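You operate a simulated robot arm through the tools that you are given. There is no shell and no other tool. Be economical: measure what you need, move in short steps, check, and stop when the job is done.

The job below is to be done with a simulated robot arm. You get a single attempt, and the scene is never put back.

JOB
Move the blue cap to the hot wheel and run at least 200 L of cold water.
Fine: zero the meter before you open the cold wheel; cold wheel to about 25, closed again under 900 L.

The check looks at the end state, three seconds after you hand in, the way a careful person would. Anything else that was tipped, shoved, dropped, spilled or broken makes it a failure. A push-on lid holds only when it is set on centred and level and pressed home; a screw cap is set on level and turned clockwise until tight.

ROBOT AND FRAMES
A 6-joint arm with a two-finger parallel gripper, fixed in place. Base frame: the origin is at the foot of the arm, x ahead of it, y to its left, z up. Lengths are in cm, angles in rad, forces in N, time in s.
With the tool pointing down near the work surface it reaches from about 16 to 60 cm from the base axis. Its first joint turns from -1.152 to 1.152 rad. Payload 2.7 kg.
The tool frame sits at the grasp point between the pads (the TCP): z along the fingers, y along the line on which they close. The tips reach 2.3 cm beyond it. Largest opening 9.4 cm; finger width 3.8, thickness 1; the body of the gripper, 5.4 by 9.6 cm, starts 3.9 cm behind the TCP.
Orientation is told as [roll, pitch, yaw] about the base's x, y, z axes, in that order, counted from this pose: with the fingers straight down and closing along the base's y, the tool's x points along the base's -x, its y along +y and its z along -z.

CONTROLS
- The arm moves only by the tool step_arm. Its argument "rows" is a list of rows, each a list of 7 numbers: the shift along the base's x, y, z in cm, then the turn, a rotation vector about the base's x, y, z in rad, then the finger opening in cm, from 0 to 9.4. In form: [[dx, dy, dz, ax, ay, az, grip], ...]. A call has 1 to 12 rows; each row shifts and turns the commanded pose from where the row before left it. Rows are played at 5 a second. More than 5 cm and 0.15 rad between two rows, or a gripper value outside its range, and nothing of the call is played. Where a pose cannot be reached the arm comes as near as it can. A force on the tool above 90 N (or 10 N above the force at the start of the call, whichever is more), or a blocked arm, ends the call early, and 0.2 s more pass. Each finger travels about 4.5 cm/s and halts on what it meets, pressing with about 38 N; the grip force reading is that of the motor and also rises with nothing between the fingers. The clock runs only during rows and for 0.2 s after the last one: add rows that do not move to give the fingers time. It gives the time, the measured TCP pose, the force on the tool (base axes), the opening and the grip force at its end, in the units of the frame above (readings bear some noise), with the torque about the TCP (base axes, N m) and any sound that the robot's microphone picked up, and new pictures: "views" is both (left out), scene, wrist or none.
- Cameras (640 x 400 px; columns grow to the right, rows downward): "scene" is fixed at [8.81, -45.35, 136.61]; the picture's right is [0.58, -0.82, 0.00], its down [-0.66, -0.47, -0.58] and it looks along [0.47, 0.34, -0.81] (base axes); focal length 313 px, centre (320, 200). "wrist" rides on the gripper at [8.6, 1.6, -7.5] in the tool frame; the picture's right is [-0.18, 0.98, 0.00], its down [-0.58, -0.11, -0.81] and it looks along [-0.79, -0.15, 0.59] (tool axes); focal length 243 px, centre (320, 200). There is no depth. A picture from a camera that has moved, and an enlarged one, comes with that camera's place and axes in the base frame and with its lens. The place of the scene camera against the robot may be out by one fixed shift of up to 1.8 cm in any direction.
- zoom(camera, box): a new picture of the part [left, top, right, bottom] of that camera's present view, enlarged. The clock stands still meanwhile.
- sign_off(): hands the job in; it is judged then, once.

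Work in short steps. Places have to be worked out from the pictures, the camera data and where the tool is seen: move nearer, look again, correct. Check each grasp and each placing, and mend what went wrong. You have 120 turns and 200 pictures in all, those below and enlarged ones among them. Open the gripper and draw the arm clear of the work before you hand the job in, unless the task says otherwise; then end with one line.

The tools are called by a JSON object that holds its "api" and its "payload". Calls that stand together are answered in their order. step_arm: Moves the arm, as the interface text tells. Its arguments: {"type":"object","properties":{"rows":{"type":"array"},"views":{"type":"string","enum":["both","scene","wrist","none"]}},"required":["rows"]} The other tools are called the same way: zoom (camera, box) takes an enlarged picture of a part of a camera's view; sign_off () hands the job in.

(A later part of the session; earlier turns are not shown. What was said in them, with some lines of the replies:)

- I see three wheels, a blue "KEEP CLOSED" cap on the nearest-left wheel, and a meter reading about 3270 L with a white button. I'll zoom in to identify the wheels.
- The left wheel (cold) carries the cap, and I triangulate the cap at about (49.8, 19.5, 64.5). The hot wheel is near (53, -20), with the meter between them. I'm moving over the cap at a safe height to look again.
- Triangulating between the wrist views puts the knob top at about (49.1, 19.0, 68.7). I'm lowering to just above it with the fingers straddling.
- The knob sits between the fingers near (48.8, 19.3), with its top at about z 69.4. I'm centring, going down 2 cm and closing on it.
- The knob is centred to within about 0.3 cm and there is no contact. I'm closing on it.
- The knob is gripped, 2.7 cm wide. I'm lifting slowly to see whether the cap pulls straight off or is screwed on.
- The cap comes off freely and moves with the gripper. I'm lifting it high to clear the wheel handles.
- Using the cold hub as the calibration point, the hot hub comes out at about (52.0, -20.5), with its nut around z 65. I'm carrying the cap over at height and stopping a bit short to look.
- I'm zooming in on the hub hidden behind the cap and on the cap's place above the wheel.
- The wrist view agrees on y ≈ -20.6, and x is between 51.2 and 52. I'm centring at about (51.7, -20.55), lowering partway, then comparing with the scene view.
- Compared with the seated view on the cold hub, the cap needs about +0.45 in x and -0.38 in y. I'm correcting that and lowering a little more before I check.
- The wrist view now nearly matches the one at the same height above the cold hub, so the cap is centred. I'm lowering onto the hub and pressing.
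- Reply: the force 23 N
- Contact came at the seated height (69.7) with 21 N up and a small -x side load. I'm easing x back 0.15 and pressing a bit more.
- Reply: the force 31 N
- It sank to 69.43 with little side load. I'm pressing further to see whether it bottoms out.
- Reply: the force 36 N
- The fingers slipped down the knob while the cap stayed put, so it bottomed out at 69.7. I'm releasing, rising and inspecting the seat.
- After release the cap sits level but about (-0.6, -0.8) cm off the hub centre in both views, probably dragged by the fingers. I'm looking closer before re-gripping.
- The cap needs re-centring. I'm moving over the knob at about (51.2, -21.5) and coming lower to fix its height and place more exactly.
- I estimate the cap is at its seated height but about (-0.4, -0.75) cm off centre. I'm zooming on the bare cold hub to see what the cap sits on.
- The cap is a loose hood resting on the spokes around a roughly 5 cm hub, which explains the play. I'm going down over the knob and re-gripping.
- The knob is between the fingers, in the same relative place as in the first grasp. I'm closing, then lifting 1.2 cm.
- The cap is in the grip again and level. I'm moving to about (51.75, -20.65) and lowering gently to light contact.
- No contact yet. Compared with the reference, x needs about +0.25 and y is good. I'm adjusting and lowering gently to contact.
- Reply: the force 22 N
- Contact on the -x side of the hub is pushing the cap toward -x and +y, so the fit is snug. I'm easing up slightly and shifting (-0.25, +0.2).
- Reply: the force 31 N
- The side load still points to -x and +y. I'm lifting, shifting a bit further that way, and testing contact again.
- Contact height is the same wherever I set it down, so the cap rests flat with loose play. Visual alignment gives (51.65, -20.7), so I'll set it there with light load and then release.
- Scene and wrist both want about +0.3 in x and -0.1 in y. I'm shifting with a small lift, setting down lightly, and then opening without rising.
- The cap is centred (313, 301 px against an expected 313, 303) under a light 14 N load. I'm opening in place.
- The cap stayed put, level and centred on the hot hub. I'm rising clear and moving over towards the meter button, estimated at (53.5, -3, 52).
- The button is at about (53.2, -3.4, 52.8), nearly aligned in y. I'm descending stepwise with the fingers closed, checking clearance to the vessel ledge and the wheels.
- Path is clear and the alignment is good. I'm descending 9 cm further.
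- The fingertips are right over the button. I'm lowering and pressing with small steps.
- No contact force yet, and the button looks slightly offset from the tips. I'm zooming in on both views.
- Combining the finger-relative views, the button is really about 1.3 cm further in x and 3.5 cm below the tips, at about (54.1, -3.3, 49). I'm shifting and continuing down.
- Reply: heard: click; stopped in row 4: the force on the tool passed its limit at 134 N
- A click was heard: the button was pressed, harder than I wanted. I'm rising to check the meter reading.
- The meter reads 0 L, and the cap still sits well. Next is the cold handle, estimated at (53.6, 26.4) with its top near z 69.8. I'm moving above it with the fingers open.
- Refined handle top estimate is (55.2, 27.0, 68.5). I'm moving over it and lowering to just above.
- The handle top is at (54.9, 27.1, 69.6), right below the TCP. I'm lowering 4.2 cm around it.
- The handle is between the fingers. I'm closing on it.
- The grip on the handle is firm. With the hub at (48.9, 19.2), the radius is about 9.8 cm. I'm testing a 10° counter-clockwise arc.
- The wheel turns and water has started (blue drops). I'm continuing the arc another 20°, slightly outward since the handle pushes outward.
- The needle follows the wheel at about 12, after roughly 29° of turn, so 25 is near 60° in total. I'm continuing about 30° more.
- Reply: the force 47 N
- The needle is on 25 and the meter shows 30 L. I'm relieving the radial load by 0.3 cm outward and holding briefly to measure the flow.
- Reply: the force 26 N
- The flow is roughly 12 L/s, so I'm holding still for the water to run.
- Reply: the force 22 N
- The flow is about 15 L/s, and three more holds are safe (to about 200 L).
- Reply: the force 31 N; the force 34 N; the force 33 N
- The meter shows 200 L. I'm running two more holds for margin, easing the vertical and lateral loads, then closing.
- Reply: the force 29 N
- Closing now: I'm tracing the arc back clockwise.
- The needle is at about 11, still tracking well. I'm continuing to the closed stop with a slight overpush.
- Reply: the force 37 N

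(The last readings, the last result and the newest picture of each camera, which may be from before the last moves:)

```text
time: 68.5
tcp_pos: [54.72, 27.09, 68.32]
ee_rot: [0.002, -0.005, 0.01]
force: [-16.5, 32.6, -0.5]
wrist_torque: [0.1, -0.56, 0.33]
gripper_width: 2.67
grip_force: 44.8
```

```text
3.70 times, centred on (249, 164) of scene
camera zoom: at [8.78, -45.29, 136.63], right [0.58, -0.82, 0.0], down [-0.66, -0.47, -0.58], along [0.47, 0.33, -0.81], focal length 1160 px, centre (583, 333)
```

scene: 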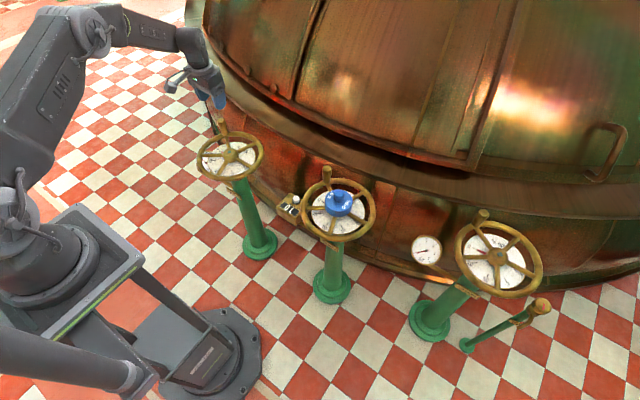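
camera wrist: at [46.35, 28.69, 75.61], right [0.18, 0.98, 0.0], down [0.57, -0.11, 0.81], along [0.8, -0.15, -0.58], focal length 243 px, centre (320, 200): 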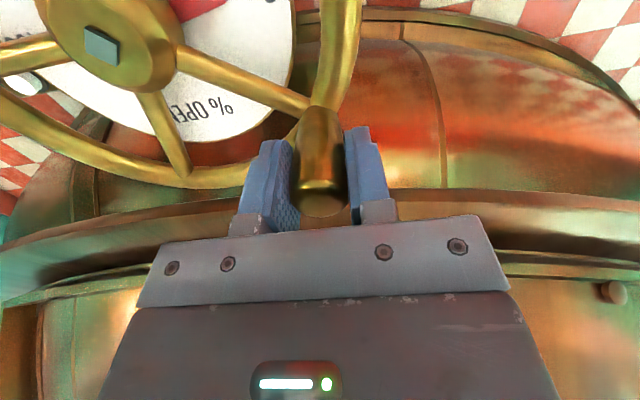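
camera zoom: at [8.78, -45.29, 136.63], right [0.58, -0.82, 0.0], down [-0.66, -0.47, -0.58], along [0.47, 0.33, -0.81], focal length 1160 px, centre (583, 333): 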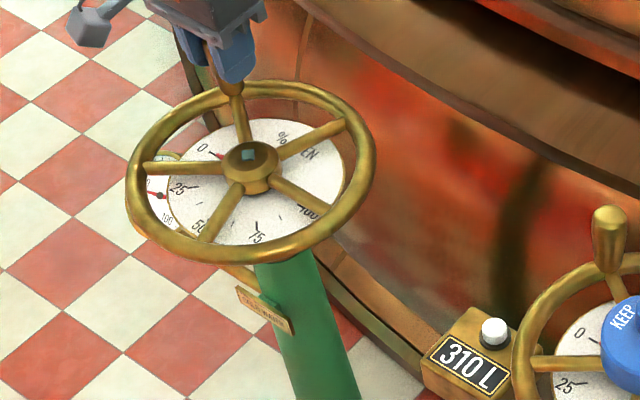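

The needle is on 0 at the stop with 310 L run. I'm giving one small extra push clockwise and checking the meter holds.

{"api": "step_arm", "payload": {"rows": [[0.2, -0.1, 0, 0, 0, 0, 1], [0, 0, 0, 0, 0, 0, 1], [0, 0, 0, 0, 0, 0, 1], [0, 0, 0, 0, 0, 0, 1], [0, 0, 0, 0, 0, 0, 1]], "views": "none"}}

{"api": "step_arm", "payload": {"rows": [[-0.1, 0.12, 0, 0, 0, 0, 1], [0, 0.05, 0, 0, 0, 0, 2.7], [0, 0, 0, 0, 0, 0, 3.5], [0, 0, 0, 0, 0, 0, 5], [0, 0, 0, 0, 0, 0, 6.5], [0, 0, 0, 0, 0, 0, 6.5]], "views": "wrist"}}

{"api": "zoom", "payload": {"camera": "scene", "box": [180, 110, 318, 218]}}

```text
time: 69.7
tcp_pos: [54.85, 27.07, 68.19]
ee_rot: [0.004, -0.002, 0.005]
force: [-29.9, 24.6, -1.4]
wrist_torque: [-0.13, 0.4, 0.12]
gripper_width: 2.68
grip_force: 45.2
```

```text
time: 71.1
tcp_pos: [55.36, 26.65, 68.27]
ee_rot: [-0.001, -0.009, -0.001]
force: [-0.1, -1.1, 0.4]
wrist_torque: [0.02, 0.0, 0.01]
gripper_width: 6.48
grip_force: 0.0
camera wrist: at [46.75, 28.28, 75.69], right [0.18, 0.98, 0.0], down [0.57, -0.11, 0.81], along [0.8, -0.15, -0.58], focal length 243 px, centre (320, 200)
```

wrist: 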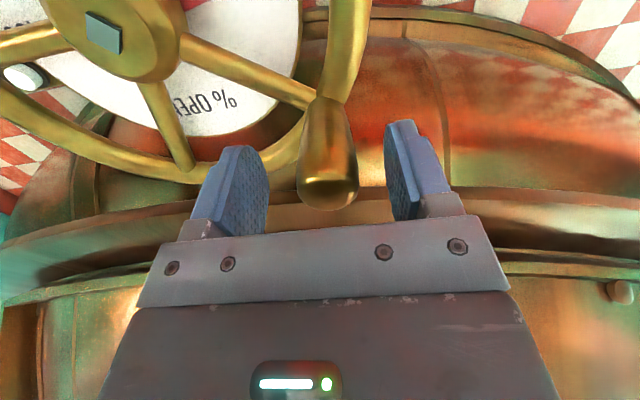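

```text
3.70 times, centred on (249, 164) of scene
camera zoom: at [8.81, -45.35, 136.61], right [0.58, -0.82, 0.0], down [-0.66, -0.47, -0.58], along [0.47, 0.34, -0.81], focal length 1160 px, centre (583, 333)
```

zoom: 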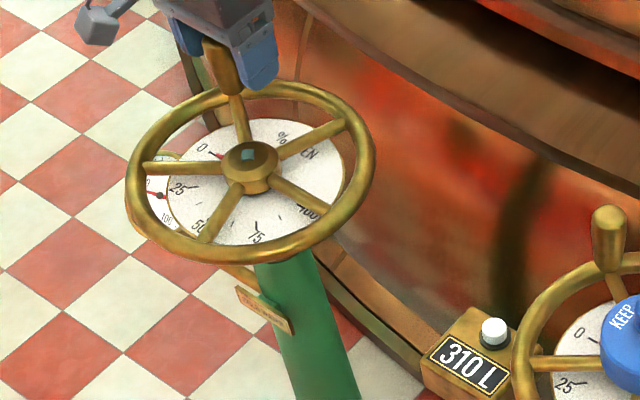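

The meter holds at 310 L and the wheel is closed and released. I'm rising straight up, clear of the handle, and backing off.

{"api": "step_arm", "payload": {"rows": [[0, 0.4, 1, 0, 0, 0, 7], [0, 0, 3, 0, 0, 0, 7], [0, 0, 4, 0, 0, 0, 7], [0, 0, 4, 0, 0, 0, 7], [-2, 0, 3, 0, 0, 0, 7], [-4, -2, 2, 0, 0, 0, 7], [-4, -2, 0, 0, 0, 0, 7], [-4, -2, 0, 0, 0, 0, 7], [0, 0, 0, 0, 0, 0, 7], [0, 0, 0, 0, 0, 0, 7]], "views": "scene"}}

{"api": "zoom", "payload": {"camera": "scene", "box": [205, 135, 261, 170]}}

{"api": "zoom", "payload": {"camera": "scene", "box": [265, 150, 393, 230]}}

```text
time: 73.3
tcp_pos: [41.42, 21.0, 85.43]
ee_rot: [-0.001, -0.009, 0.0]
force: [-0.3, -0.1, -1.8]
wrist_torque: [0.01, -0.01, -0.01]
gripper_width: 7.02
grip_force: 0.1
```

scene: 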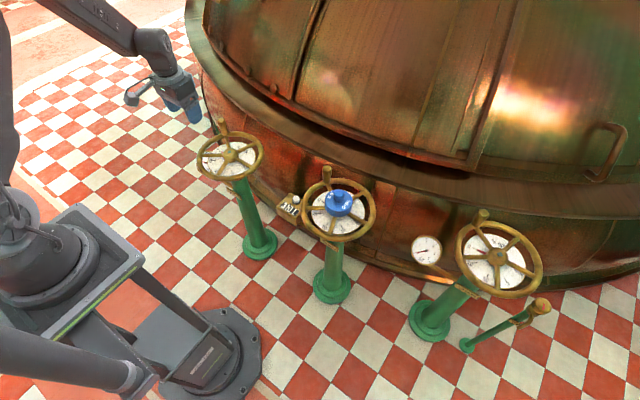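

```text
11.43 times, centred on (233, 152) of scene
camera zoom: at [8.81, -45.35, 136.61], right [0.58, -0.82, 0.0], down [-0.66, -0.47, -0.58], along [0.47, 0.34, -0.81], focal length 3578 px, centre (1314, 743)
```

zoom: 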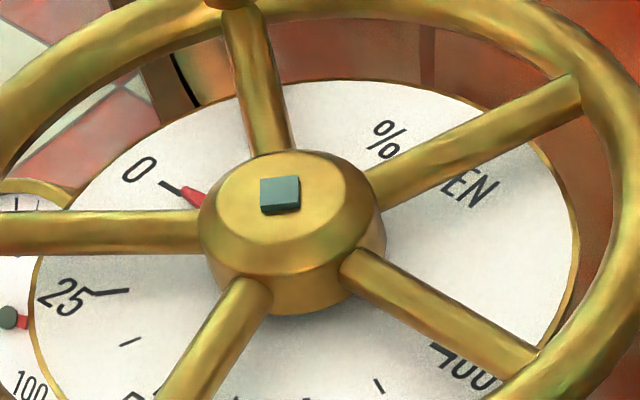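

```text
5.00 times, centred on (329, 190) of scene
camera zoom: at [8.81, -45.35, 136.61], right [0.58, -0.82, 0.0], down [-0.66, -0.47, -0.58], along [0.47, 0.34, -0.81], focal length 1565 px, centre (275, 250)
```

zoom: 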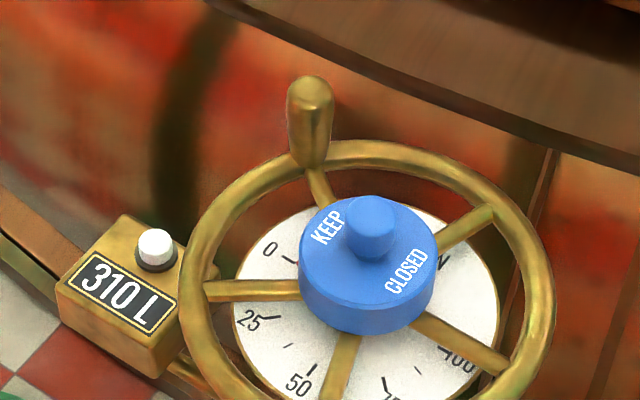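

Cold is closed at 0, the meter is steady at 310 L, the cap sits level and centred on the hot hub, and the arm is clear.

{"api": "sign_off", "payload": {}}

```text
The job is handed in.
```

The blue cap is on the hot wheel, the meter was zeroed first, and 310 L of cold water ran with the cold wheel at about 25 before I closed it back to 0. The meter button took a 134 N press, harder than intended, but it clicked and the meter works.
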